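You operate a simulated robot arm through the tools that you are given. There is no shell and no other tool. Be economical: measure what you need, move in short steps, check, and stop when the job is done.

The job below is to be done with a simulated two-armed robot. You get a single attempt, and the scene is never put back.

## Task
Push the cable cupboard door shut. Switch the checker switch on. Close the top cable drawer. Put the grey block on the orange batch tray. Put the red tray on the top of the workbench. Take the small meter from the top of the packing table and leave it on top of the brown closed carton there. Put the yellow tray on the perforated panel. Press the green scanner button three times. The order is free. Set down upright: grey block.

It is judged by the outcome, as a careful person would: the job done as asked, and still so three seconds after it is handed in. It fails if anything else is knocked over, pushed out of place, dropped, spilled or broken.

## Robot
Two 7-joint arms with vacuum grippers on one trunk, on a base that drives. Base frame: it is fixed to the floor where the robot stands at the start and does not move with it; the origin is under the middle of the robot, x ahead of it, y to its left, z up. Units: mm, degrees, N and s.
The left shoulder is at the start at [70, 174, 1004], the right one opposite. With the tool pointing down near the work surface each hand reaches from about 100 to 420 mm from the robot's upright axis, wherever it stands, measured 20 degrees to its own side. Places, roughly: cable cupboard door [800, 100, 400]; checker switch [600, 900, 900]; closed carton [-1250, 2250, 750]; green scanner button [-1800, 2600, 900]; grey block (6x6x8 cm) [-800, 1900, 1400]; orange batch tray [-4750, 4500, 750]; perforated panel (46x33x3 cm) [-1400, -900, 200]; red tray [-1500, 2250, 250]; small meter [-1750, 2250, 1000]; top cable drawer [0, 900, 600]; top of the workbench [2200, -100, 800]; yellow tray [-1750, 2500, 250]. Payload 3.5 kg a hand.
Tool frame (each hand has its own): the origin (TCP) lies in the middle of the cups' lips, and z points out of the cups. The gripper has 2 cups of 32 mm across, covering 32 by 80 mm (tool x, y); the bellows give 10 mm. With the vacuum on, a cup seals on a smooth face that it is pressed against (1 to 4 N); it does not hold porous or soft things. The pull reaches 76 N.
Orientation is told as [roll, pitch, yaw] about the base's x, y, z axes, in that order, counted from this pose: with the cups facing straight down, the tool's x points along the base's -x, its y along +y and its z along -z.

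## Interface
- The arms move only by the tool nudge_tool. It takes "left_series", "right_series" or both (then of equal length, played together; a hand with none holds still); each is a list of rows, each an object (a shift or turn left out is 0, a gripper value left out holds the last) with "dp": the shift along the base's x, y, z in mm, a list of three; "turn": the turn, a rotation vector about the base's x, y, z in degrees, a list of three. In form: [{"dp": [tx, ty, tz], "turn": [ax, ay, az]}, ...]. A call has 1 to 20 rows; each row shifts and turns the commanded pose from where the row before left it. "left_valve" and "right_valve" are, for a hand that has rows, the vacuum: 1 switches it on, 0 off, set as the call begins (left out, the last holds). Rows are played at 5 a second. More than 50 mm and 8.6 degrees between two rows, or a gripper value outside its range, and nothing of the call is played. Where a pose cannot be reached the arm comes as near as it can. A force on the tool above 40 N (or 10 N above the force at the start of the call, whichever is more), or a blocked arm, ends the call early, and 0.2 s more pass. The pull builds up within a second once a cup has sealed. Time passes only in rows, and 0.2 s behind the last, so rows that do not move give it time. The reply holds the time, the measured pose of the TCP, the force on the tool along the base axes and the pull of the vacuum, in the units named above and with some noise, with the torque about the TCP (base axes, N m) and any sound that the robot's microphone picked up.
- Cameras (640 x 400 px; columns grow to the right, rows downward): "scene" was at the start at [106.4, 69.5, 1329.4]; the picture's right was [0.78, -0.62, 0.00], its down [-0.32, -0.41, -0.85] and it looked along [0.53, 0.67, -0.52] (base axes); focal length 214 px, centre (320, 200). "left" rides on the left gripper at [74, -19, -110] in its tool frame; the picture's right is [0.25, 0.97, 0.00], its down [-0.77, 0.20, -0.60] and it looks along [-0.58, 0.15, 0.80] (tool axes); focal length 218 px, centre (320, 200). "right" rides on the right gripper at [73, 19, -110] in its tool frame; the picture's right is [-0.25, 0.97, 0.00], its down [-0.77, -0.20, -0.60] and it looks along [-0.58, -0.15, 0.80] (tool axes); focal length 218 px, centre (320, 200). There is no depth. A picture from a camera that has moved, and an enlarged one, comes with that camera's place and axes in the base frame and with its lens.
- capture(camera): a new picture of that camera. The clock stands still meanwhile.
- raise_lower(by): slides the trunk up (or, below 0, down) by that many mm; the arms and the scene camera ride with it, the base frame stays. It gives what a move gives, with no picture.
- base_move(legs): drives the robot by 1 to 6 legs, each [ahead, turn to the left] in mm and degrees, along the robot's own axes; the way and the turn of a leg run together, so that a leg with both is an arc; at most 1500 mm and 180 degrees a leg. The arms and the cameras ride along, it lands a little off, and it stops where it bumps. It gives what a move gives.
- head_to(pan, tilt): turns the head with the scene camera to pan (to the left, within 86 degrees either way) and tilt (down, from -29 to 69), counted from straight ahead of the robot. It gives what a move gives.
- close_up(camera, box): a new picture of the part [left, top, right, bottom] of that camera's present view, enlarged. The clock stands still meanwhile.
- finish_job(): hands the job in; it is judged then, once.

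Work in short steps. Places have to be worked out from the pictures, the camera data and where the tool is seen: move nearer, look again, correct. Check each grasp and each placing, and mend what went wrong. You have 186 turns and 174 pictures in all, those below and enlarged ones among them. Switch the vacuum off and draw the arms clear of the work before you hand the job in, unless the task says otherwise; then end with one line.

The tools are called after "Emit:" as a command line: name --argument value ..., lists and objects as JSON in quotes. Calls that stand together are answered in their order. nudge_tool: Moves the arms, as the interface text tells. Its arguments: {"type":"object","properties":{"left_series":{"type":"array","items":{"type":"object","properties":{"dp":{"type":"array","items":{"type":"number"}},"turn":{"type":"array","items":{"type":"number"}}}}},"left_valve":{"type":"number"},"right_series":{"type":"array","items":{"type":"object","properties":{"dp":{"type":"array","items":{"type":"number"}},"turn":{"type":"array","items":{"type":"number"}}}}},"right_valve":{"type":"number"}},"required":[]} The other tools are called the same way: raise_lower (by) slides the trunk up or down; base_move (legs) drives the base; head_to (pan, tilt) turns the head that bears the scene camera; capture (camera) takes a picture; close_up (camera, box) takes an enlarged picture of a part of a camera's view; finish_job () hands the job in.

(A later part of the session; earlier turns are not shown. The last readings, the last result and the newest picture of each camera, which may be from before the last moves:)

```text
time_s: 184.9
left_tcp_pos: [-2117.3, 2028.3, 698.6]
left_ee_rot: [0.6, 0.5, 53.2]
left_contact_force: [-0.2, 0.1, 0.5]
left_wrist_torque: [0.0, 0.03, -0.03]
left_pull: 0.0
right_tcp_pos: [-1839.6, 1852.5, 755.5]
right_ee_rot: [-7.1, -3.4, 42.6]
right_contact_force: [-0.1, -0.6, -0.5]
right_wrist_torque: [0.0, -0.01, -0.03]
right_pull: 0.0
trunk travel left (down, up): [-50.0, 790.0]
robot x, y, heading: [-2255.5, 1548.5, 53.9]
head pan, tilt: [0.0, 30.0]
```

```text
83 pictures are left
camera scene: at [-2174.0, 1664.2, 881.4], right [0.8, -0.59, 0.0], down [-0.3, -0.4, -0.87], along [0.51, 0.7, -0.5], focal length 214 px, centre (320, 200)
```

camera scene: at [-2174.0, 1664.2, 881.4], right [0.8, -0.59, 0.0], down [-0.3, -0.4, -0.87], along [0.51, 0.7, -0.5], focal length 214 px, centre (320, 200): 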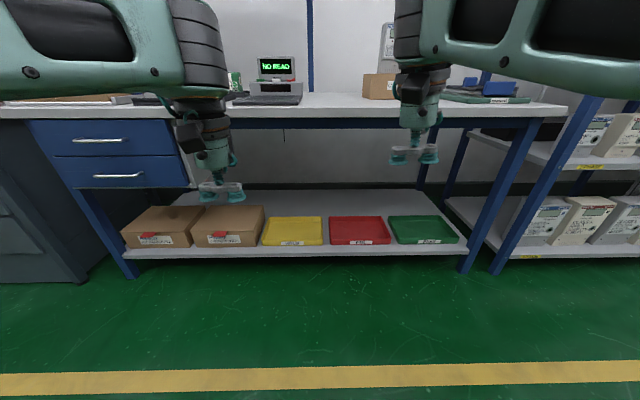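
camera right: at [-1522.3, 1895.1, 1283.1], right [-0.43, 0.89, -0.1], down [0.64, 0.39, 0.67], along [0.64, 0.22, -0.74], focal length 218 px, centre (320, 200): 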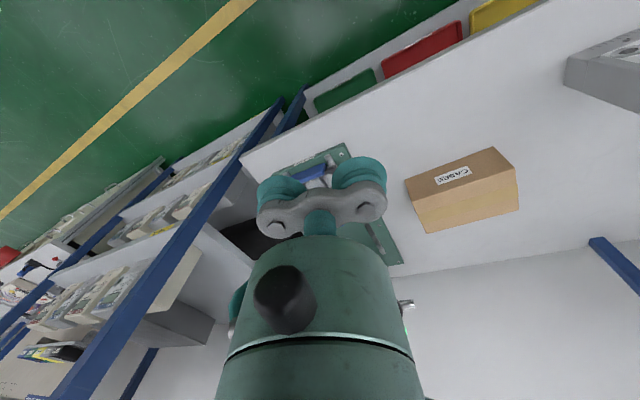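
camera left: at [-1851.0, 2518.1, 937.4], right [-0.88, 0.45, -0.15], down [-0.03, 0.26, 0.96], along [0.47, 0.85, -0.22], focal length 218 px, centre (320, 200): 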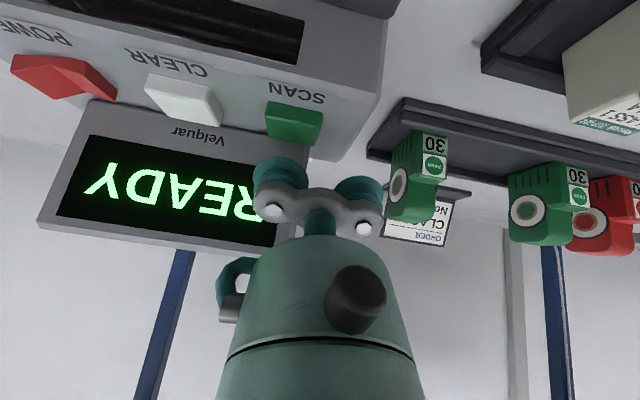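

Clear view: trays' centres are yellow ≈(-1777,2451), red ≈(-1496,2257), shelf z≈190. I lower the trunk fully and bring both hands forward-down, upright, ready to go under the table.

Emit:
raise_lower --by -50

Emit:
nudge_tool --left_series '[{"dp": [13.5, 13.7, -35.4]}, {"dp": [13.5, 13.7, -35.4]}, {"dp": [13.5, 13.7, -35.4]}, {"dp": [13.5, 13.7, -35.4]}, {"dp": [13.5, 13.7, -35.4]}, {"dp": [13.5, 13.7, -35.4]}, {"dp": [13.5, 13.7, -35.4]}, {"dp": [13.5, 13.7, -35.4]}, {"dp": [13.5, 13.7, -35.4]}]' --right_series '[{"dp": [13.3, 10.9, -41.7], "turn": [1.45, 3.6, 5.5]}, {"dp": [13.3, 10.9, -41.7], "turn": [1.45, 3.6, 5.5]}, {"dp": [13.3, 10.9, -41.7]}, {"dp": [13.3, 10.9, -41.7]}, {"dp": [13.3, 10.9, -41.7]}, {"dp": [13.3, 10.9, -41.7]}, {"dp": [13.3, 10.9, -41.7]}, {"dp": [13.3, 10.9, -41.7]}, {"dp": [13.3, 10.9, -41.7]}]'

Emit:
capture --camera "scene"

```text
time_s: 185.8
left_tcp_pos: [-2116.4, 2028.6, 649.3]
left_ee_rot: [0.6, 0.6, 53.2]
left_contact_force: [-0.6, -0.4, 0.7]
left_wrist_torque: [0.02, -0.03, -0.02]
left_pull: 0.1
right_tcp_pos: [-1839.4, 1853.5, 707.1]
right_ee_rot: [-7.0, -3.4, 42.6]
right_contact_force: [0.1, 0.6, -0.3]
right_wrist_torque: [0.0, 0.03, -0.02]
right_pull: 0.1
trunk travel left (down, up): [0.0, 840.0]
robot x, y, heading: [-2255.9, 1550.7, 53.5]
head pan, tilt: [0.0, 30.0]
```

```text
time_s: 187.8
left_tcp_pos: [-1996.5, 2150.4, 330.0]
left_ee_rot: [0.5, 0.6, 53.2]
left_contact_force: [-0.3, -0.7, -0.8]
left_wrist_torque: [0.01, -0.01, 0.03]
left_pull: 0.0
right_tcp_pos: [-1721.5, 1951.8, 331.3]
right_ee_rot: [0.1, -0.7, 53.4]
right_contact_force: [-0.1, -0.8, -0.7]
right_wrist_torque: [0.0, -0.01, 0.0]
right_pull: 0.0
trunk travel left (down, up): [0.0, 840.0]
robot x, y, heading: [-2262.5, 1554.1, 53.6]
head pan, tilt: [0.0, 30.0]
```

```text
82 pictures are left
camera scene: at [-2174.0, 1664.2, 831.4], right [0.8, -0.59, 0.0], down [-0.3, -0.4, -0.87], along [0.51, 0.7, -0.5], focal length 214 px, centre (320, 200)
```

scene: 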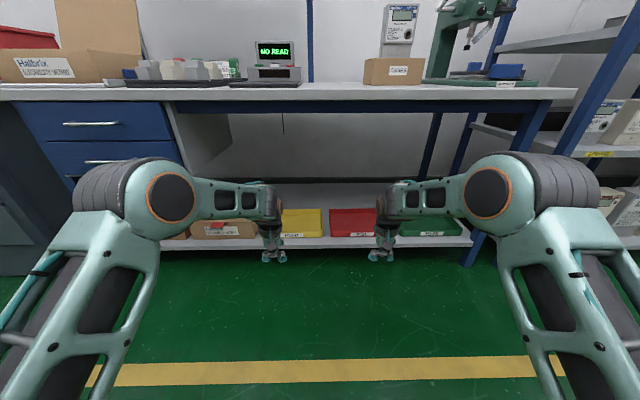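

Both arms are nicely posed. I drive 372 mm forward so the hands come over the trays.

Emit:
base_move --legs '[[372, 0]]'

Emit:
capture --camera "left"

Emit:
capture --camera "right"

Emit:
capture --camera "scene"

```text
time_s: 190.2
left_tcp_pos: [-1781.6, 2455.4, 331.3]
left_ee_rot: [0.6, 0.5, 53.7]
left_contact_force: [-0.6, 0.0, 0.3]
left_wrist_torque: [0.0, 0.0, 0.0]
left_pull: 0.1
right_tcp_pos: [-1504.0, 2259.3, 331.6]
right_ee_rot: [0.4, -0.7, 53.9]
right_contact_force: [0.0, -0.2, 0.1]
right_wrist_torque: [0.0, 0.0, -0.01]
right_pull: 0.0
trunk travel left (down, up): [0.0, 840.0]
robot x, y, heading: [-2039.3, 1854.8, 54.2]
head pan, tilt: [0.0, 30.0]
```

```text
81 pictures are left
camera left: at [-1805.3, 2384.4, 441.2], right [-0.93, 0.37, 0.01], down [0.3, 0.74, 0.6], along [0.21, 0.56, -0.8], focal length 218 px, centre (320, 200)
```

left: 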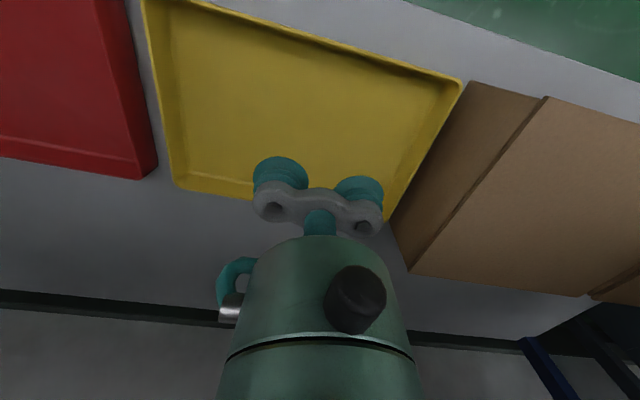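

```text
80 pictures are left
camera right: at [-1563.8, 2209.3, 442.3], right [-0.63, 0.77, 0.01], down [0.62, 0.5, 0.61], along [0.47, 0.39, -0.79], focal length 218 px, centre (320, 200)
```

right: 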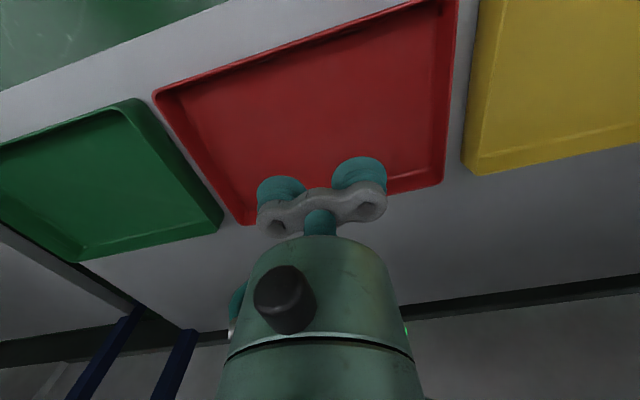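

```text
79 pictures are left
camera scene: at [-1954.0, 1967.0, 831.4], right [0.81, -0.59, 0.0], down [-0.29, -0.4, -0.87], along [0.51, 0.7, -0.5], focal length 214 px, centre (320, 200)
```

scene: 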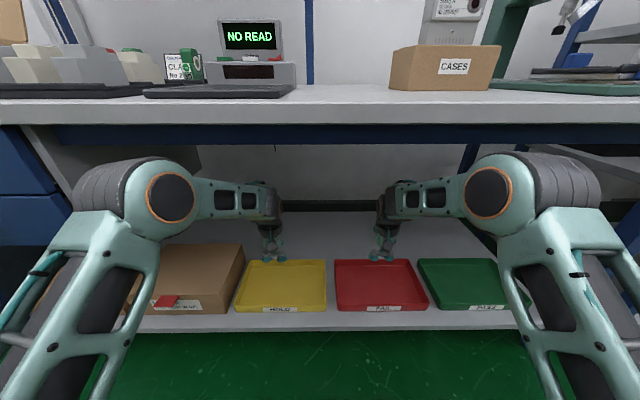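

Computed tray centres: yellow ≈(-1752,2466), red ≈(-1485,2276). I centre both hands and lower with vacuum on to z≈213.

Emit:
nudge_tool --left_series '[{"dp": [15, 6, -30]}, {"dp": [14, 5, -30]}, {"dp": [0, 0, -30]}, {"dp": [0, 0, -14]}, {"dp": [0, 0, -7]}, {"dp": [0, 0, -4]}, {"dp": [0, 0, -3]}]' --right_series '[{"dp": [10, 9, -30]}, {"dp": [9, 8, -30]}, {"dp": [0, 0, -30]}, {"dp": [0, 0, -14]}, {"dp": [0, 0, -7]}, {"dp": [0, 0, -4]}, {"dp": [0, 0, -3]}]' --left_valve 1 --right_valve 1

```text
time_s: 191.8
left_tcp_pos: [-1751.0, 2464.9, 212.5]
left_ee_rot: [0.5, 0.6, 53.7]
left_contact_force: [-0.3, 0.0, 0.7]
left_wrist_torque: [0.03, -0.03, -0.01]
left_pull: 0.1
right_tcp_pos: [-1485.3, 2275.6, 214.3]
right_ee_rot: [0.3, -0.5, 53.9]
right_contact_force: [0.1, -0.7, 0.3]
right_wrist_torque: [-0.01, 0.0, -0.01]
right_pull: 0.1
trunk travel left (down, up): [0.0, 840.0]
robot x, y, heading: [-2035.1, 1851.9, 54.2]
head pan, tilt: [0.0, 30.0]
```

No contact yet; I go on in 3 mm steps.

Emit:
nudge_tool --left_series '[{"dp": [0, 0, -3]}, {"dp": [0, 0, -3]}, {"dp": [0, 0, -3]}, {"dp": [0, 0, -3]}, {"dp": [0, 0, 0]}, {"dp": [0, 0, 0]}]' --right_series '[{"dp": [0, 0, -3]}, {"dp": [0, 0, -3]}, {"dp": [0, 0, -3]}, {"dp": [0, 0, -3]}, {"dp": [0, 0, 0]}, {"dp": [0, 0, 0]}]'

```text
time_s: 193.2
left_tcp_pos: [-1751.0, 2466.3, 200.3]
left_ee_rot: [0.6, 0.6, 53.7]
left_contact_force: [-0.4, 0.1, -0.4]
left_wrist_torque: [0.02, -0.04, 0.02]
left_pull: 0.0
right_tcp_pos: [-1484.3, 2276.2, 201.2]
right_ee_rot: [0.3, -0.6, 53.8]
right_contact_force: [0.4, 0.4, 0.1]
right_wrist_torque: [-0.01, -0.01, -0.01]
right_pull: 0.0
trunk travel left (down, up): [0.0, 840.0]
robot x, y, heading: [-2034.6, 1854.9, 53.9]
head pan, tilt: [0.0, 30.0]
```

Emit:
nudge_tool --left_series '[{"dp": [0, 0, -4]}, {"dp": [0, 0, -4]}, {"dp": [0, 0, -4]}, {"dp": [0, 0, -3]}, {"dp": [0, 0, -3]}, {"dp": [0, 0, 0]}, {"dp": [0, 0, 0]}]' --right_series '[{"dp": [0, 0, -4]}, {"dp": [0, 0, -4]}, {"dp": [0, 0, -4]}, {"dp": [0, 0, -3]}, {"dp": [0, 0, -3]}, {"dp": [0, 0, 0]}, {"dp": [0, 0, 0]}]'

Emit:
capture --camera "left"

```text
time_s: 194.8
left_tcp_pos: [-1749.7, 2464.9, 180.7]
left_ee_rot: [0.6, 0.6, 53.7]
left_contact_force: [-0.6, -0.4, -0.6]
left_wrist_torque: [0.0, -0.03, -0.02]
left_pull: 0.1
right_tcp_pos: [-1485.1, 2276.0, 185.4]
right_ee_rot: [0.4, -0.6, 53.8]
right_contact_force: [-0.4, -0.5, 0.3]
right_wrist_torque: [-0.01, -0.01, 0.01]
right_pull: 0.0
trunk travel left (down, up): [0.0, 840.0]
robot x, y, heading: [-2039.1, 1856.5, 53.9]
head pan, tilt: [0.0, 30.0]
```

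```text
78 pictures are left
camera left: at [-1775.5, 2395.4, 292.6], right [-0.93, 0.37, 0.01], down [0.3, 0.74, 0.6], along [0.21, 0.56, -0.8], focal length 218 px, centre (320, 200)
```

left: 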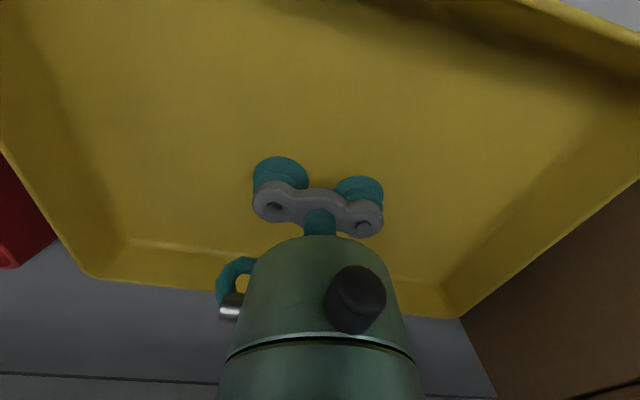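

Still above the floor of the trays; I continue.

Emit:
nudge_tool --left_series '[{"dp": [0, 0, -3]}, {"dp": [0, 0, -3]}, {"dp": [0, 0, -3]}, {"dp": [0, 0, -3]}, {"dp": [0, 0, 0]}, {"dp": [0, 0, 0]}]' --right_series '[{"dp": [0, 0, -3]}, {"dp": [0, 0, -3]}, {"dp": [0, 0, -3]}, {"dp": [0, 0, -3]}, {"dp": [0, 0, 0]}, {"dp": [0, 0, 0]}]'

```text
time_s: 196.2
left_tcp_pos: [-1751.7, 2466.0, 170.2]
left_ee_rot: [0.6, 0.6, 53.6]
left_contact_force: [0.4, -0.2, 0.6]
left_wrist_torque: [0.02, 0.0, 0.02]
left_pull: 0.1
right_tcp_pos: [-1486.2, 2274.0, 171.6]
right_ee_rot: [0.3, -0.6, 53.9]
right_contact_force: [-0.6, 0.0, -0.7]
right_wrist_torque: [0.03, 0.0, -0.04]
right_pull: 0.0
trunk travel left (down, up): [0.0, 840.0]
robot x, y, heading: [-2040.1, 1853.2, 54.3]
head pan, tilt: [0.0, 30.0]
```

Emit:
nudge_tool --left_series '[{"dp": [0, 0, -4]}, {"dp": [0, 0, -3]}, {"dp": [0, 0, -3]}, {"dp": [0, 0, -3]}, {"dp": [0, 0, -3]}, {"dp": [0, 0, 0]}]' --right_series '[{"dp": [0, 0, -4]}, {"dp": [0, 0, -3]}, {"dp": [0, 0, -3]}, {"dp": [0, 0, -3]}, {"dp": [0, 0, -3]}, {"dp": [0, 0, 0]}]'

Emit:
capture --camera "left"

```text
time_s: 197.6
left_tcp_pos: [-1751.0, 2465.1, 164.7]
left_ee_rot: [0.7, 0.0, 53.6]
left_contact_force: [6.2, 5.7, 22.6]
left_wrist_torque: [-0.42, 0.0, 0.16]
left_pull: 75.4
right_tcp_pos: [-1485.8, 2274.0, 164.6]
right_ee_rot: [0.3, -1.2, 53.7]
right_contact_force: [2.5, 2.9, 7.0]
right_wrist_torque: [-0.62, 0.32, 0.04]
right_pull: 76.1
trunk travel left (down, up): [0.0, 840.0]
robot x, y, heading: [-2037.6, 1851.1, 53.8]
head pan, tilt: [0.0, 30.0]
```

```text
77 pictures are left
camera left: at [-1777.7, 2393.8, 273.8], right [-0.93, 0.37, 0.01], down [0.3, 0.74, 0.61], along [0.22, 0.57, -0.79], focal length 218 px, centre (320, 200)
```

left: 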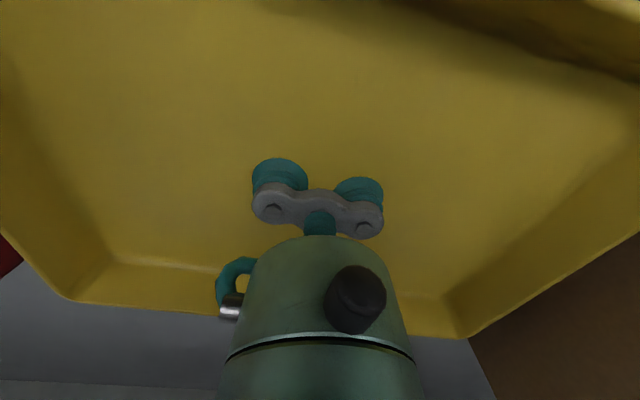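

Both sealed (75 N). I lift both trays 75 mm and check.

Emit:
nudge_tool --left_series '[{"dp": [0, 0, 5]}, {"dp": [0, 0, 10]}, {"dp": [0, 0, 20]}, {"dp": [0, 0, 20]}, {"dp": [0, 0, 20]}]' --right_series '[{"dp": [0, 0, 5]}, {"dp": [0, 0, 10]}, {"dp": [0, 0, 20]}, {"dp": [0, 0, 20]}, {"dp": [0, 0, 20]}]'

Emit:
capture --camera "scene"

```text
time_s: 198.8
left_tcp_pos: [-1750.6, 2464.0, 230.3]
left_ee_rot: [0.7, 0.7, 53.7]
left_contact_force: [0.6, 0.1, -4.5]
left_wrist_torque: [0.0, -0.03, -0.02]
left_pull: 75.3
right_tcp_pos: [-1485.8, 2274.9, 230.3]
right_ee_rot: [0.3, -0.6, 53.9]
right_contact_force: [0.1, 0.2, -4.6]
right_wrist_torque: [0.0, 0.01, 0.0]
right_pull: 75.3
trunk travel left (down, up): [0.0, 840.0]
robot x, y, heading: [-2038.2, 1854.3, 54.3]
head pan, tilt: [0.0, 30.0]
```

```text
76 pictures are left
camera scene: at [-1953.8, 1967.2, 831.2], right [0.81, -0.59, 0.0], down [-0.29, -0.41, -0.87], along [0.51, 0.7, -0.5], focal length 214 px, centre (320, 200)
```

scene: 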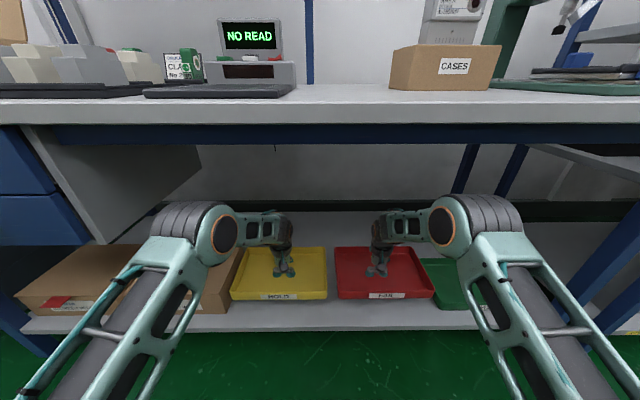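

Both trays hang level. I back straight out, raise the trunk, turn right and look toward the perforated panel.

Emit:
base_move --legs '[[-550, 0], [0, -100]]'

Emit:
raise_lower --by 300

Emit:
head_to --pan -15 --tilt 22

Emit:
capture --camera "scene"

```text
time_s: 206.2
left_tcp_pos: [-1814.6, 1011.9, 230.6]
left_ee_rot: [0.5, 0.7, -47.0]
left_contact_force: [0.4, -0.5, -3.7]
left_wrist_torque: [-0.03, -0.03, 0.02]
left_pull: 75.1
right_tcp_pos: [-2050.1, 788.7, 230.9]
right_ee_rot: [0.2, -0.7, -47.1]
right_contact_force: [-0.8, 0.2, -3.8]
right_wrist_torque: [0.05, -0.01, 0.0]
right_pull: 75.4
trunk travel left (down, up): [0.0, 840.0]
robot x, y, heading: [-2360.4, 1408.5, -46.6]
head pan, tilt: [0.0, 30.0]
```

```text
time_s: 209.2
left_tcp_pos: [-1816.1, 1012.3, 529.1]
left_ee_rot: [0.6, 0.8, -47.1]
left_contact_force: [0.1, 0.0, -3.0]
left_wrist_torque: [-0.04, 0.01, -0.01]
left_pull: 75.7
right_tcp_pos: [-2048.7, 788.4, 530.3]
right_ee_rot: [0.3, -0.7, -47.0]
right_contact_force: [0.8, 0.0, -3.6]
right_wrist_torque: [0.01, -0.03, 0.01]
right_pull: 75.3
trunk travel left (down, up): [-300.0, 540.0]
robot x, y, heading: [-2362.6, 1405.4, -46.6]
head pan, tilt: [0.0, 30.0]
```

```text
time_s: 210.0
left_tcp_pos: [-1813.7, 1011.4, 529.9]
left_ee_rot: [0.5, 0.7, -47.2]
left_contact_force: [0.2, 0.2, -3.4]
left_wrist_torque: [-0.05, -0.03, 0.0]
left_pull: 75.2
right_tcp_pos: [-2050.1, 787.7, 531.3]
right_ee_rot: [0.3, -0.6, -46.9]
right_contact_force: [1.0, -0.4, -3.2]
right_wrist_torque: [-0.01, -0.01, 0.02]
right_pull: 75.5
trunk travel left (down, up): [-300.0, 540.0]
robot x, y, heading: [-2361.2, 1407.3, -46.7]
head pan, tilt: [-15.0, 22.0]
```

```text
75 pictures are left
camera scene: at [-2281.5, 1288.6, 1144.1], right [-0.88, -0.47, 0.0], down [-0.18, 0.33, -0.93], along [0.44, -0.82, -0.38], focal length 214 px, centre (320, 200)
```

scene: 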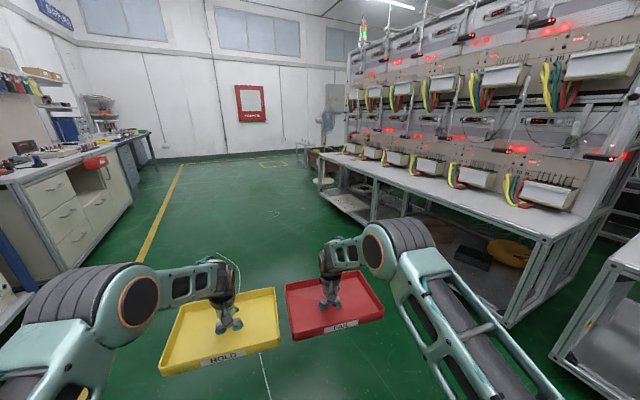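

The perforated panel seems to be on the lower shelf of the long test bench on the right, at its far end. I zoom there.

Emit:
close_up --camera "scene" --box '[270, 120, 500, 280]'

```text
2.50 times, centred on (385, 200) of scene
camera zoom: at [-2281.5, 1288.6, 1144.1], right [-0.88, -0.47, 0.0], down [-0.18, 0.33, -0.93], along [0.44, -0.82, -0.38], focal length 536 px, centre (158, 200)
```

zoom: 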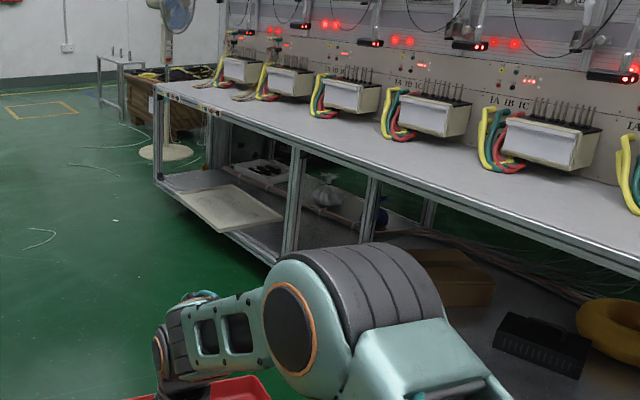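

The panel lies on the low shelf of the opposite bench around (-1500,-880,170), its front facing my aisle. I drive round the cord on the floor: along the aisle, then turn to face that bench.

Emit:
base_move --legs '[[0, 39.5], [497, 0], [0, -25.6], [1500, 0], [557, 0], [0, -94.2]]'

Emit:
capture --camera "scene"

```text
time_s: 229.9
left_tcp_pos: [-428.9, -374.2, 529.1]
left_ee_rot: [0.6, 0.7, -127.8]
left_contact_force: [-0.2, -0.4, -2.7]
left_wrist_torque: [0.01, 0.05, -0.01]
left_pull: 75.6
right_tcp_pos: [-687.9, -177.1, 529.3]
right_ee_rot: [0.3, -0.6, -127.5]
right_contact_force: [-0.4, 0.4, -3.2]
right_wrist_torque: [0.02, -0.02, 0.0]
right_pull: 75.4
trunk travel left (down, up): [-300.0, 540.0]
robot x, y, heading: [-127.7, 225.0, -127.4]
head pan, tilt: [-15.0, 22.0]
```

```text
73 pictures are left
camera scene: at [-230.8, 131.2, 1144.1], right [-0.61, 0.79, 0.0], down [0.3, 0.23, -0.93], along [-0.73, -0.57, -0.38], focal length 214 px, centre (320, 200)
```

scene: 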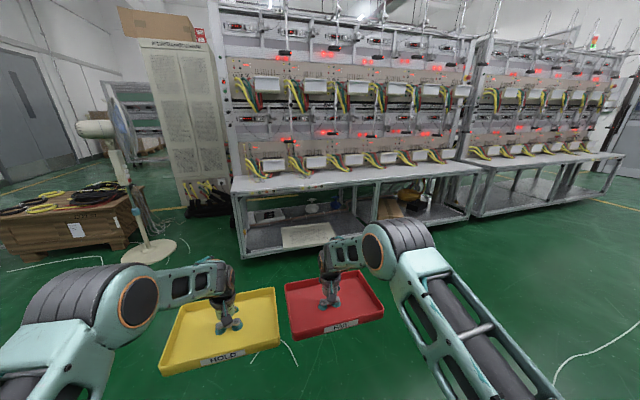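

Triangulation puts the panel centre near (-1470,-972), top z≈130, bench front plane ≈170 mm before it, bench top z≈650. I drive nearer and line up the yellow tray (left hand) with it.

Emit:
base_move --legs '[[680, 0], [0, -90], [495, 0], [0, 90.4]]'

Emit:
head_to --pan 5 --tilt 30

Emit:
capture --camera "scene"

```text
time_s: 243.9
left_tcp_pos: [-1175.3, -660.4, 528.3]
left_ee_rot: [0.5, 0.6, -122.3]
left_contact_force: [-0.1, -0.2, -2.6]
left_wrist_torque: [0.03, -0.03, -0.02]
left_pull: 75.3
right_tcp_pos: [-1450.9, -488.9, 530.7]
right_ee_rot: [0.4, -0.5, -122.1]
right_contact_force: [0.3, 0.5, -3.0]
right_wrist_torque: [0.0, 0.0, 0.02]
right_pull: 75.4
trunk travel left (down, up): [-300.0, 540.0]
robot x, y, heading: [-928.7, -29.8, -121.9]
head pan, tilt: [-15.0, 22.0]
```

```text
time_s: 244.8
left_tcp_pos: [-1175.2, -660.9, 529.5]
left_ee_rot: [0.6, 0.6, -122.4]
left_contact_force: [0.9, -0.8, -2.4]
left_wrist_torque: [0.03, 0.04, 0.01]
left_pull: 75.9
right_tcp_pos: [-1452.0, -489.3, 529.9]
right_ee_rot: [0.3, -0.6, -122.2]
right_contact_force: [-0.5, 0.7, -3.0]
right_wrist_torque: [0.03, -0.05, 0.01]
right_pull: 75.4
trunk travel left (down, up): [-300.0, 540.0]
robot x, y, heading: [-929.1, -32.7, -121.9]
head pan, tilt: [5.0, 30.0]
```

```text
72 pictures are left
camera scene: at [-998.8, -156.6, 1131.4], right [-0.89, 0.46, 0.0], down [0.23, 0.45, -0.87], along [-0.39, -0.77, -0.5], focal length 214 px, centre (320, 200)
```

scene: 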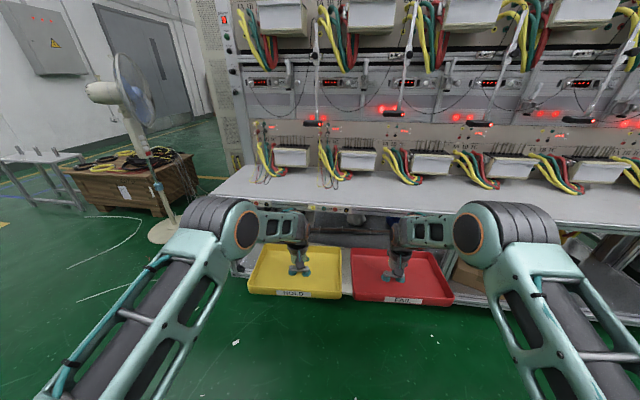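

I correct the heading by −5°, pull the red tray (right hand) back toward the robot, and then look at the panel under the bench.

Emit:
base_move --legs '[[0, -5.1]]'

Emit:
nudge_tool --right_series '[{"dp": [18, 24, 10]}, {"dp": [18, 24, 10]}, {"dp": [18, 24, 10]}, {"dp": [18, 24, 10]}, {"dp": [18, 24, 10]}, {"dp": [18, 24, 10]}, {"dp": [18, 24, 10]}]'

Emit:
raise_lower --by -300

Emit:
capture --camera "scene"

```text
time_s: 245.7
left_tcp_pos: [-1231.4, -635.3, 529.4]
left_ee_rot: [0.6, 0.7, -127.5]
left_contact_force: [0.6, 0.5, -3.4]
left_wrist_torque: [0.01, 0.02, -0.01]
left_pull: 74.9
right_tcp_pos: [-1490.6, -440.5, 529.9]
right_ee_rot: [0.2, -0.6, -127.4]
right_contact_force: [0.2, 0.1, -3.4]
right_wrist_torque: [0.03, -0.05, -0.05]
right_pull: 75.3
trunk travel left (down, up): [-300.0, 540.0]
robot x, y, heading: [-933.9, -29.9, -126.8]
head pan, tilt: [5.0, 30.0]
```

```text
time_s: 247.2
left_tcp_pos: [-1230.8, -634.0, 530.7]
left_ee_rot: [0.5, 0.6, -127.6]
left_contact_force: [-0.1, -0.5, -2.7]
left_wrist_torque: [-0.01, 0.04, 0.0]
left_pull: 75.6
right_tcp_pos: [-1364.8, -273.2, 600.1]
right_ee_rot: [0.3, -0.7, -127.4]
right_contact_force: [0.6, -0.5, -2.6]
right_wrist_torque: [0.01, -0.03, 0.01]
right_pull: 75.2
trunk travel left (down, up): [-300.0, 540.0]
robot x, y, heading: [-933.9, -28.9, -127.2]
head pan, tilt: [5.0, 30.0]
```

```text
time_s: 250.2
left_tcp_pos: [-1230.0, -634.7, 230.4]
left_ee_rot: [0.5, 0.7, -127.6]
left_contact_force: [0.4, 0.5, -3.6]
left_wrist_torque: [0.03, 0.03, 0.01]
left_pull: 75.2
right_tcp_pos: [-1365.4, -272.5, 299.3]
right_ee_rot: [0.4, -0.5, -127.3]
right_contact_force: [-0.8, -0.9, -2.9]
right_wrist_torque: [0.02, -0.02, -0.06]
right_pull: 75.5
trunk travel left (down, up): [0.0, 840.0]
robot x, y, heading: [-935.3, -34.1, -127.1]
head pan, tilt: [5.0, 30.0]
```

```text
71 pictures are left
camera scene: at [-1009.3, -149.8, 831.4], right [-0.85, 0.53, 0.0], down [0.27, 0.42, -0.87], along [-0.46, -0.73, -0.5], focal length 214 px, centre (320, 200)
```

scene: 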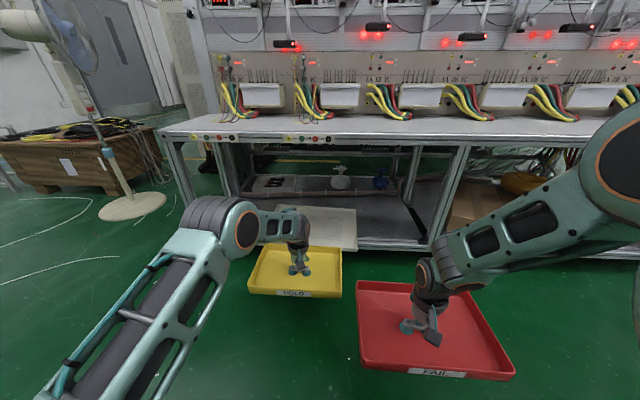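

The panel spans about h −1484…−1840, l 375…835. I extend the left arm slightly, lower the yellow tray to 30 mm above panel height, pull red back a bit, then drive 325 mm in.

Emit:
nudge_tool --left_series '[{"dp": [-5, -6.5, -17]}, {"dp": [-5, -6.5, -16]}, {"dp": [-5, -6.5, -16]}, {"dp": [-4, -6.5, -16]}]' --right_series '[{"dp": [5, 6, 5]}, {"dp": [5, 6, 5]}, {"dp": [5, 6, 5]}, {"dp": [5, 6, 5]}]'

Emit:
base_move --legs '[[200, 0]]'

Emit:
capture --camera "scene"

Emit:
capture --camera "left"

```text
time_s: 251.2
left_tcp_pos: [-1249.4, -661.0, 163.5]
left_ee_rot: [0.6, 0.7, -127.6]
left_contact_force: [0.2, -0.2, -3.7]
left_wrist_torque: [0.03, 0.02, 0.0]
left_pull: 75.4
right_tcp_pos: [-1344.2, -248.1, 319.6]
right_ee_rot: [0.3, -0.6, -127.4]
right_contact_force: [0.2, 0.4, -2.4]
right_wrist_torque: [0.02, -0.05, -0.02]
right_pull: 75.6
trunk travel left (down, up): [0.0, 840.0]
robot x, y, heading: [-935.1, -31.7, -127.3]
head pan, tilt: [5.0, 30.0]
```

```text
time_s: 252.8
left_tcp_pos: [-1368.8, -821.5, 164.9]
left_ee_rot: [0.6, 0.7, -127.6]
left_contact_force: [3.7, 8.0, -2.2]
left_wrist_torque: [0.06, 0.1, 0.39]
left_pull: 75.0
right_tcp_pos: [-1464.8, -409.0, 318.6]
right_ee_rot: [0.3, -0.5, -127.2]
right_contact_force: [0.5, 0.7, -3.1]
right_wrist_torque: [0.03, -0.03, -0.03]
right_pull: 75.2
trunk travel left (down, up): [0.0, 840.0]
robot x, y, heading: [-1052.4, -191.9, -127.1]
head pan, tilt: [5.0, 30.0]
```

```text
70 pictures are left
camera scene: at [-1129.7, -309.5, 831.4], right [-0.85, 0.53, 0.0], down [0.27, 0.42, -0.87], along [-0.46, -0.73, -0.5], focal length 214 px, centre (320, 200)
```

scene: 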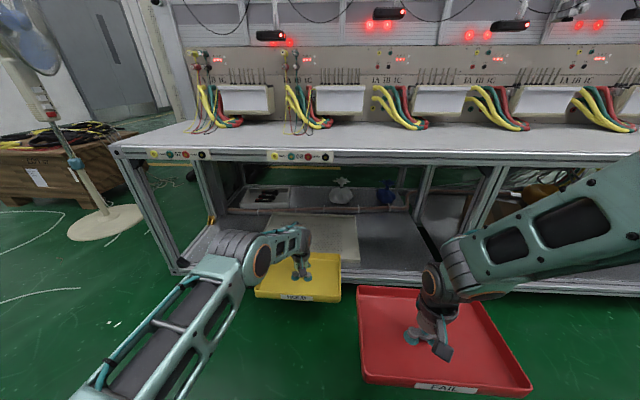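

```text
69 pictures are left
camera left: at [-1339.3, -751.5, 276.0], right [0.92, -0.39, 0.01], down [-0.32, -0.74, 0.6], along [-0.22, -0.55, -0.8], focal length 218 px, centre (320, 200)
```

left: 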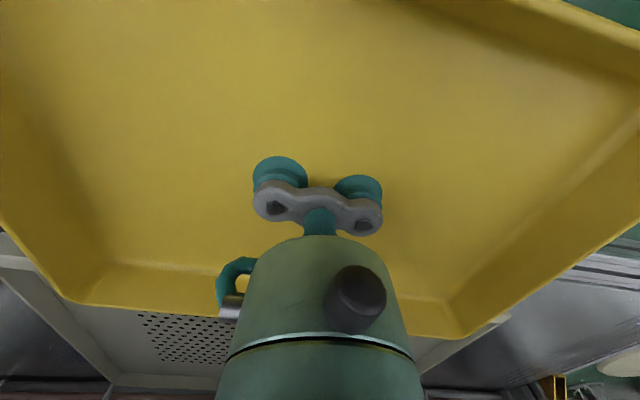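

The tray meets something (9 N) — the panel's edge stands higher than I thought and may have been pushed. I back off the same 200 mm and compare with the former picture.

Emit:
base_move --legs '[[-200, 0]]'

Emit:
capture --camera "scene"

Emit:
close_up --camera "scene" --box '[220, 140, 460, 270]'

```text
time_s: 254.4
left_tcp_pos: [-1250.5, -661.8, 164.8]
left_ee_rot: [0.6, 0.6, -127.7]
left_contact_force: [1.3, 0.1, -3.0]
left_wrist_torque: [0.0, 0.02, 0.0]
left_pull: 76.2
right_tcp_pos: [-1345.1, -247.8, 319.2]
right_ee_rot: [0.5, -0.6, -127.5]
right_contact_force: [0.7, 0.1, -2.7]
right_wrist_torque: [-0.01, -0.04, 0.0]
right_pull: 75.3
trunk travel left (down, up): [0.0, 840.0]
robot x, y, heading: [-931.9, -34.4, -127.4]
head pan, tilt: [5.0, 30.0]
```

```text
68 pictures are left
camera scene: at [-1009.8, -150.3, 831.3], right [-0.85, 0.53, 0.0], down [0.27, 0.42, -0.87], along [-0.46, -0.73, -0.5], focal length 214 px, centre (320, 200)
```

scene: 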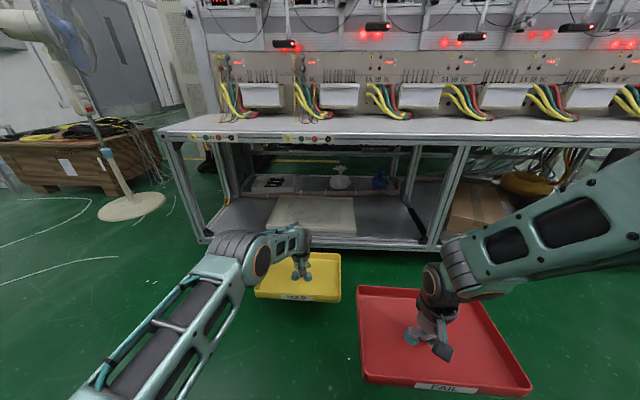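

```text
2.67 times, centred on (340, 205) of scene
camera zoom: at [-1009.8, -150.3, 831.3], right [-0.85, 0.53, 0.0], down [0.27, 0.42, -0.87], along [-0.46, -0.73, -0.5], focal length 572 px, centre (267, 187)
```

zoom: 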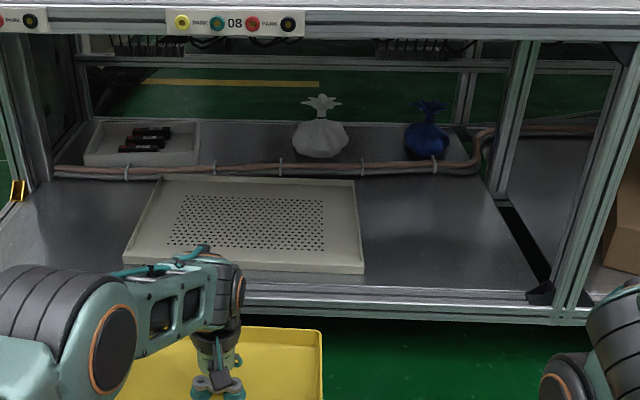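

The panel (top z≈165–190) was nudged back ~50 mm; it originally lay flush with the shelf front. Plan: set the tray on the rear part of the panel, then grip the panel's solid front border and draw it back flush. I raise the yellow tray a bit, extend, and draw the red one further in.

Emit:
nudge_tool --left_series '[{"dp": [-4, -5, 18]}, {"dp": [-4, -5, 18]}, {"dp": [-3, -4, 17]}, {"dp": [0, 0, 0]}]' --right_series '[{"dp": [8, 10, 20]}, {"dp": [8, 10, 20]}, {"dp": [8, 10, 20]}, {"dp": [7, 10, 20]}]'

Emit:
base_move --legs '[[300, 0]]'

Emit:
capture --camera "scene"

Emit:
capture --camera "left"

```text
time_s: 255.4
left_tcp_pos: [-1261.8, -675.6, 217.1]
left_ee_rot: [0.6, 0.7, -127.7]
left_contact_force: [-0.2, 0.0, -2.8]
left_wrist_torque: [0.05, 0.03, 0.01]
left_pull: 75.7
right_tcp_pos: [-1315.0, -207.8, 400.5]
right_ee_rot: [0.3, -0.6, -127.5]
right_contact_force: [0.3, 1.4, -3.0]
right_wrist_torque: [-0.01, -0.04, 0.01]
right_pull: 75.6
trunk travel left (down, up): [0.0, 840.0]
robot x, y, heading: [-930.7, -36.6, -127.3]
head pan, tilt: [5.0, 30.0]
```

```text
time_s: 257.5
left_tcp_pos: [-1444.1, -920.5, 217.1]
left_ee_rot: [0.6, 0.7, -127.4]
left_contact_force: [0.1, 0.1, -2.7]
left_wrist_torque: [0.05, 0.04, 0.02]
left_pull: 75.4
right_tcp_pos: [-1498.7, -452.7, 399.1]
right_ee_rot: [0.4, -0.6, -127.2]
right_contact_force: [0.7, 0.1, -2.8]
right_wrist_torque: [0.02, -0.06, 0.02]
right_pull: 75.8
trunk travel left (down, up): [0.0, 840.0]
robot x, y, heading: [-1117.6, -275.5, -127.0]
head pan, tilt: [5.0, 30.0]
```

```text
66 pictures are left
camera scene: at [-1193.6, -394.2, 831.3], right [-0.85, 0.53, 0.0], down [0.27, 0.42, -0.87], along [-0.46, -0.73, -0.5], focal length 214 px, centre (320, 200)
```

scene: 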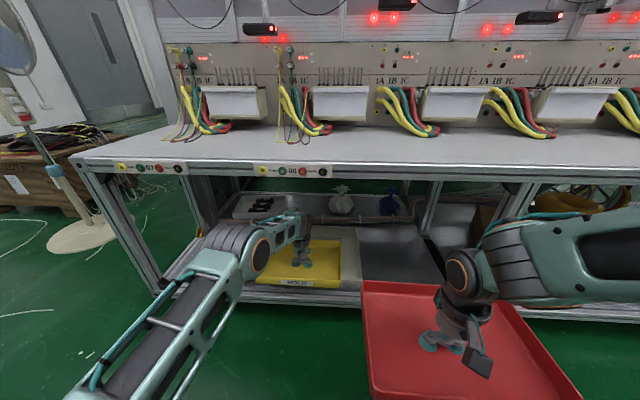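

```text
65 pictures are left
camera left: at [-1413.8, -850.7, 328.3], right [0.92, -0.39, 0.01], down [-0.32, -0.74, 0.6], along [-0.22, -0.55, -0.8], focal length 218 px, centre (320, 200)
```

left: 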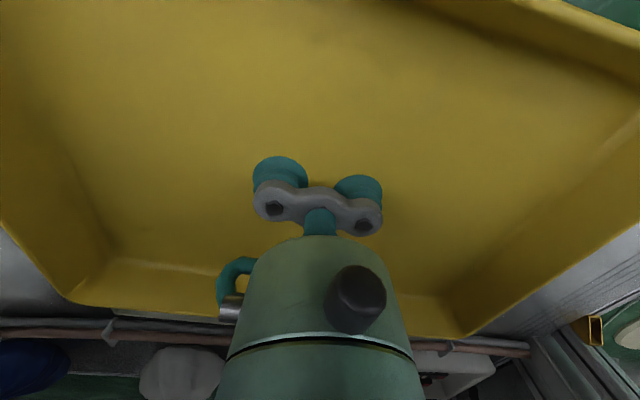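

Clear so far, tray above the panel. I drive the remaining 150 mm.

Emit:
base_move --legs '[[150, 0]]'

Emit:
capture --camera "scene"

Emit:
capture --camera "left"

```text
time_s: 258.9
left_tcp_pos: [-1534.5, -1040.7, 216.6]
left_ee_rot: [0.6, 0.7, -127.3]
left_contact_force: [-0.3, 0.0, -2.7]
left_wrist_torque: [0.03, 0.01, -0.01]
left_pull: 75.5
right_tcp_pos: [-1589.0, -574.4, 399.4]
right_ee_rot: [0.3, -0.7, -127.2]
right_contact_force: [-0.1, -0.4, -3.1]
right_wrist_torque: [-0.03, 0.0, 0.0]
right_pull: 75.3
trunk travel left (down, up): [0.0, 840.0]
robot x, y, heading: [-1209.1, -396.8, -127.1]
head pan, tilt: [5.0, 30.0]
```

```text
64 pictures are left
camera scene: at [-1285.0, -515.4, 831.3], right [-0.85, 0.53, 0.0], down [0.27, 0.42, -0.87], along [-0.46, -0.73, -0.5], focal length 214 px, centre (320, 200)
```

scene: 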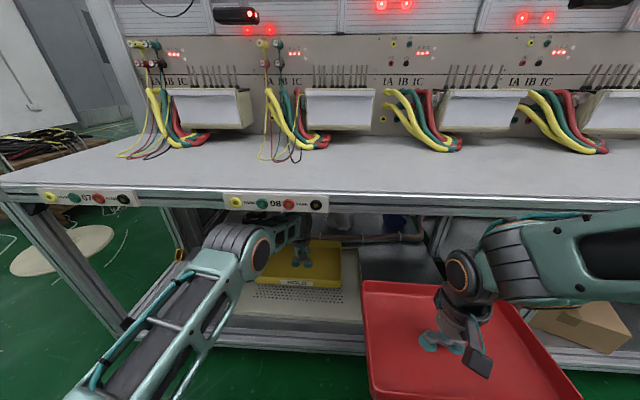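

```text
63 pictures are left
camera left: at [-1505.4, -971.7, 328.2], right [0.92, -0.39, 0.01], down [-0.32, -0.74, 0.6], along [-0.22, -0.55, -0.8], focal length 218 px, centre (320, 200)
```

left: 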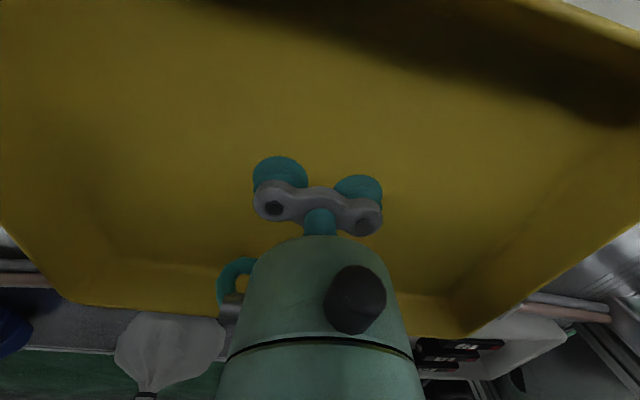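

The tray is over the rear part of the panel with the front border free. I lower it in small steps until contact.

Emit:
nudge_tool --left_series '[{"dp": [0, 0, -8]}, {"dp": [0, 0, -6]}, {"dp": [0, 0, -4]}, {"dp": [0, 0, -4]}, {"dp": [0, 0, -4]}]'

Emit:
nudge_tool --left_series '[{"dp": [0, 0, -3]}, {"dp": [0, 0, -3]}, {"dp": [0, 0, -3]}, {"dp": [0, 0, -3]}]'

```text
time_s: 260.1
left_tcp_pos: [-1533.7, -1041.6, 190.9]
left_ee_rot: [0.7, 0.7, -127.4]
left_contact_force: [-0.5, -0.1, -3.6]
left_wrist_torque: [0.02, 0.02, -0.02]
left_pull: 74.9
right_tcp_pos: [-1590.0, -575.2, 399.4]
right_ee_rot: [0.3, -0.6, -127.3]
right_contact_force: [0.3, 0.0, -2.4]
right_wrist_torque: [0.01, -0.05, 0.01]
right_pull: 75.6
trunk travel left (down, up): [0.0, 840.0]
robot x, y, heading: [-1209.7, -397.6, -126.9]
head pan, tilt: [5.0, 30.0]
```

```text
time_s: 261.1
left_tcp_pos: [-1533.6, -1040.5, 178.7]
left_ee_rot: [0.7, 0.8, -127.4]
left_contact_force: [0.5, -0.4, -3.4]
left_wrist_torque: [0.02, 0.04, -0.02]
left_pull: 75.8
right_tcp_pos: [-1589.3, -575.6, 399.9]
right_ee_rot: [0.3, -0.5, -127.2]
right_contact_force: [0.5, -0.5, -3.6]
right_wrist_torque: [0.02, -0.06, 0.02]
right_pull: 75.7
trunk travel left (down, up): [0.0, 840.0]
robot x, y, heading: [-1211.2, -398.2, -126.7]
head pan, tilt: [5.0, 30.0]
```

Emit:
nudge_tool --left_series '[{"dp": [0, 0, -3]}, {"dp": [0, 0, -3]}, {"dp": [0, 0, -2]}, {"dp": [0, 0, -2]}]'

Emit:
close_up --camera "scene" --box '[210, 210, 400, 340]'

```text
time_s: 262.1
left_tcp_pos: [-1535.2, -1041.2, 168.1]
left_ee_rot: [0.5, 0.8, -127.4]
left_contact_force: [0.4, 0.3, -4.0]
left_wrist_torque: [0.02, 0.0, 0.0]
left_pull: 75.3
right_tcp_pos: [-1590.0, -573.7, 400.1]
right_ee_rot: [0.3, -0.6, -127.2]
right_contact_force: [-0.1, 0.1, -3.1]
right_wrist_torque: [-0.02, -0.02, -0.03]
right_pull: 75.1
trunk travel left (down, up): [0.0, 840.0]
robot x, y, heading: [-1205.1, -393.9, -126.9]
head pan, tilt: [5.0, 30.0]
```

```text
3.08 times, centred on (305, 275) of scene
camera zoom: at [-1285.0, -515.4, 831.3], right [-0.85, 0.53, 0.0], down [0.27, 0.42, -0.87], along [-0.46, -0.73, -0.5], focal length 660 px, centre (366, -31)
```

zoom: 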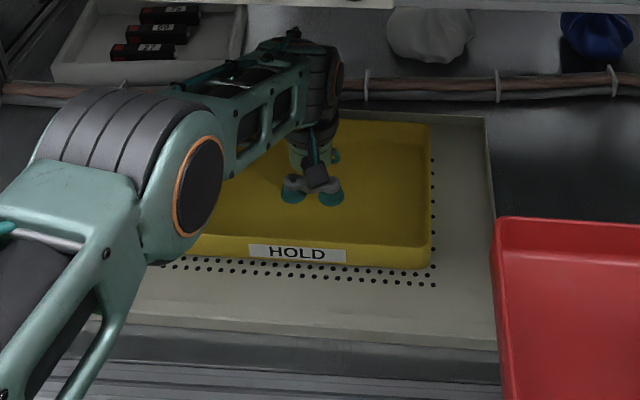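

Nearly down. I continue in 2 mm steps.

Emit:
nudge_tool --left_series '[{"dp": [0, 0, -2]}, {"dp": [0, 0, -2]}, {"dp": [0, 0, -2]}, {"dp": [0, 0, -2]}, {"dp": [0, 0, -2]}, {"dp": [0, 0, -2]}]'

```text
time_s: 263.5
left_tcp_pos: [-1534.9, -1040.2, 158.6]
left_ee_rot: [0.7, 0.6, -127.4]
left_contact_force: [2.8, 2.3, 8.3]
left_wrist_torque: [-0.06, -0.2, 0.15]
left_pull: 75.6
right_tcp_pos: [-1589.3, -574.0, 399.7]
right_ee_rot: [0.3, -0.5, -127.3]
right_contact_force: [0.2, -0.1, -2.9]
right_wrist_torque: [0.01, -0.05, 0.01]
right_pull: 75.3
trunk travel left (down, up): [0.0, 840.0]
robot x, y, heading: [-1207.0, -395.7, -126.8]
head pan, tilt: [5.0, 30.0]
```

On the panel (8 N). I release the vacuum, wait and lift.

Emit:
nudge_tool --left_series '[{"dp": [0, 0, 0]}, {"dp": [0, 0, 0]}, {"dp": [0, 0, 0]}, {"dp": [0, 0, 0]}, {"dp": [0, 0, 0]}, {"dp": [0, 0, 5]}, {"dp": [0, 0, 10]}, {"dp": [0, 0, 20]}, {"dp": [0, 0, 25]}]' --left_valve 0

Emit:
close_up --camera "scene" --box '[210, 210, 400, 340]'

```text
time_s: 265.5
left_tcp_pos: [-1535.1, -1041.4, 217.6]
left_ee_rot: [0.6, 0.8, -127.4]
left_contact_force: [0.7, -0.1, 0.4]
left_wrist_torque: [0.0, -0.01, 0.01]
left_pull: 0.1
right_tcp_pos: [-1588.9, -575.2, 399.3]
right_ee_rot: [0.3, -0.6, -127.2]
right_contact_force: [-0.3, -0.1, -2.9]
right_wrist_torque: [-0.01, -0.06, 0.03]
right_pull: 75.3
trunk travel left (down, up): [0.0, 840.0]
robot x, y, heading: [-1206.1, -400.0, -126.9]
head pan, tilt: [5.0, 30.0]
```

```text
3.08 times, centred on (305, 275) of scene
camera zoom: at [-1285.0, -515.4, 831.3], right [-0.85, 0.53, 0.0], down [0.27, 0.42, -0.87], along [-0.46, -0.73, -0.5], focal length 660 px, centre (366, -31)
```

zoom: 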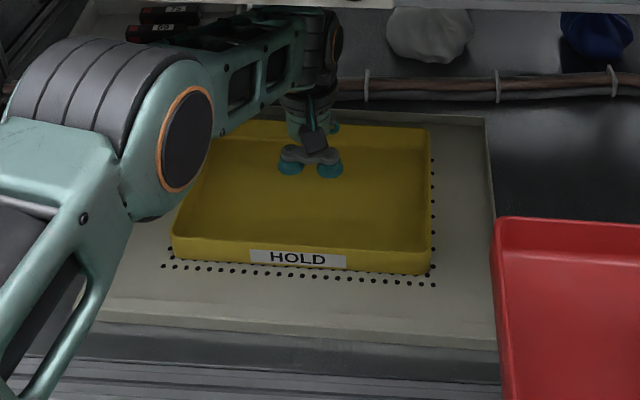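

The yellow tray stands on the panel. Now I restore the panel: back the hand over its solid front border (about 149 mm back).

Emit:
base_move --legs '[[-65, 0]]'

Emit:
nudge_tool --left_series '[{"dp": [0, 0, 10]}, {"dp": [0, 0, 10]}]'

Emit:
base_move --legs '[[-84, 0]]'

Emit:
capture --camera "left"

```text
time_s: 266.5
left_tcp_pos: [-1494.8, -990.0, 218.4]
left_ee_rot: [0.6, 0.7, -127.4]
left_contact_force: [-0.1, 0.4, 0.3]
left_wrist_torque: [0.01, -0.04, 0.01]
left_pull: 0.3
right_tcp_pos: [-1549.9, -522.5, 399.4]
right_ee_rot: [0.3, -0.6, -127.3]
right_contact_force: [0.4, -0.7, -2.7]
right_wrist_torque: [0.03, -0.06, 0.02]
right_pull: 75.2
trunk travel left (down, up): [0.0, 840.0]
robot x, y, heading: [-1170.0, -344.1, -126.9]
head pan, tilt: [5.0, 30.0]
```

```text
time_s: 267.1
left_tcp_pos: [-1497.3, -990.0, 236.7]
left_ee_rot: [0.5, 0.7, -127.4]
left_contact_force: [0.3, 0.1, 0.0]
left_wrist_torque: [0.01, 0.0, 0.01]
left_pull: 0.1
right_tcp_pos: [-1551.1, -522.3, 398.3]
right_ee_rot: [0.3, -0.6, -127.1]
right_contact_force: [-0.2, 0.2, -2.7]
right_wrist_torque: [0.04, -0.02, 0.0]
right_pull: 75.4
trunk travel left (down, up): [0.0, 840.0]
robot x, y, heading: [-1167.9, -346.8, -127.1]
head pan, tilt: [5.0, 30.0]
```

```text
time_s: 268.2
left_tcp_pos: [-1446.5, -922.3, 237.2]
left_ee_rot: [0.6, 0.7, -127.5]
left_contact_force: [-0.6, 0.0, 0.2]
left_wrist_torque: [-0.01, -0.01, -0.01]
left_pull: 0.0
right_tcp_pos: [-1500.9, -455.0, 400.3]
right_ee_rot: [0.3, -0.6, -127.2]
right_contact_force: [-0.2, -0.1, -2.7]
right_wrist_torque: [0.06, -0.07, -0.03]
right_pull: 75.9
trunk travel left (down, up): [0.0, 840.0]
robot x, y, heading: [-1120.1, -280.3, -127.0]
head pan, tilt: [5.0, 30.0]
```

```text
60 pictures are left
camera left: at [-1417.3, -853.0, 348.2], right [0.92, -0.39, 0.01], down [-0.32, -0.74, 0.6], along [-0.22, -0.55, -0.8], focal length 218 px, centre (320, 200)
```

left: 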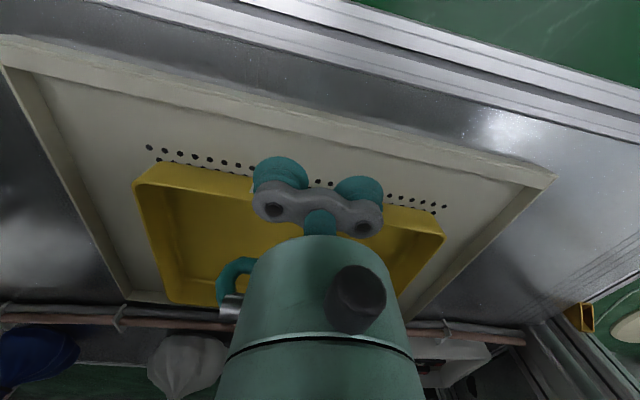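

The camera shows the solid front border between the edge and the first hole row. I shift 16 mm forward and lower with vacuum on.

Emit:
nudge_tool --left_series '[{"dp": [-5, -6.5, -25]}, {"dp": [-4.6, -6.3, -25]}, {"dp": [0, 0, -18]}, {"dp": [0, 0, -5]}, {"dp": [0, 0, -4]}, {"dp": [0, 0, -3]}, {"dp": [0, 0, -2]}, {"dp": [0, 0, 0]}, {"dp": [0, 0, 0]}]' --left_valve 1

```text
time_s: 270.2
left_tcp_pos: [-1455.6, -936.1, 153.5]
left_ee_rot: [0.6, 0.9, -127.4]
left_contact_force: [6.0, 8.6, 0.9]
left_wrist_torque: [-0.18, 0.65, 0.39]
left_pull: 75.5
right_tcp_pos: [-1499.4, -455.3, 398.5]
right_ee_rot: [0.2, -0.5, -127.2]
right_contact_force: [-0.3, 0.6, -3.6]
right_wrist_torque: [0.01, -0.01, -0.01]
right_pull: 75.7
trunk travel left (down, up): [0.0, 840.0]
robot x, y, heading: [-1116.7, -278.0, -127.1]
head pan, tilt: [5.0, 30.0]
```

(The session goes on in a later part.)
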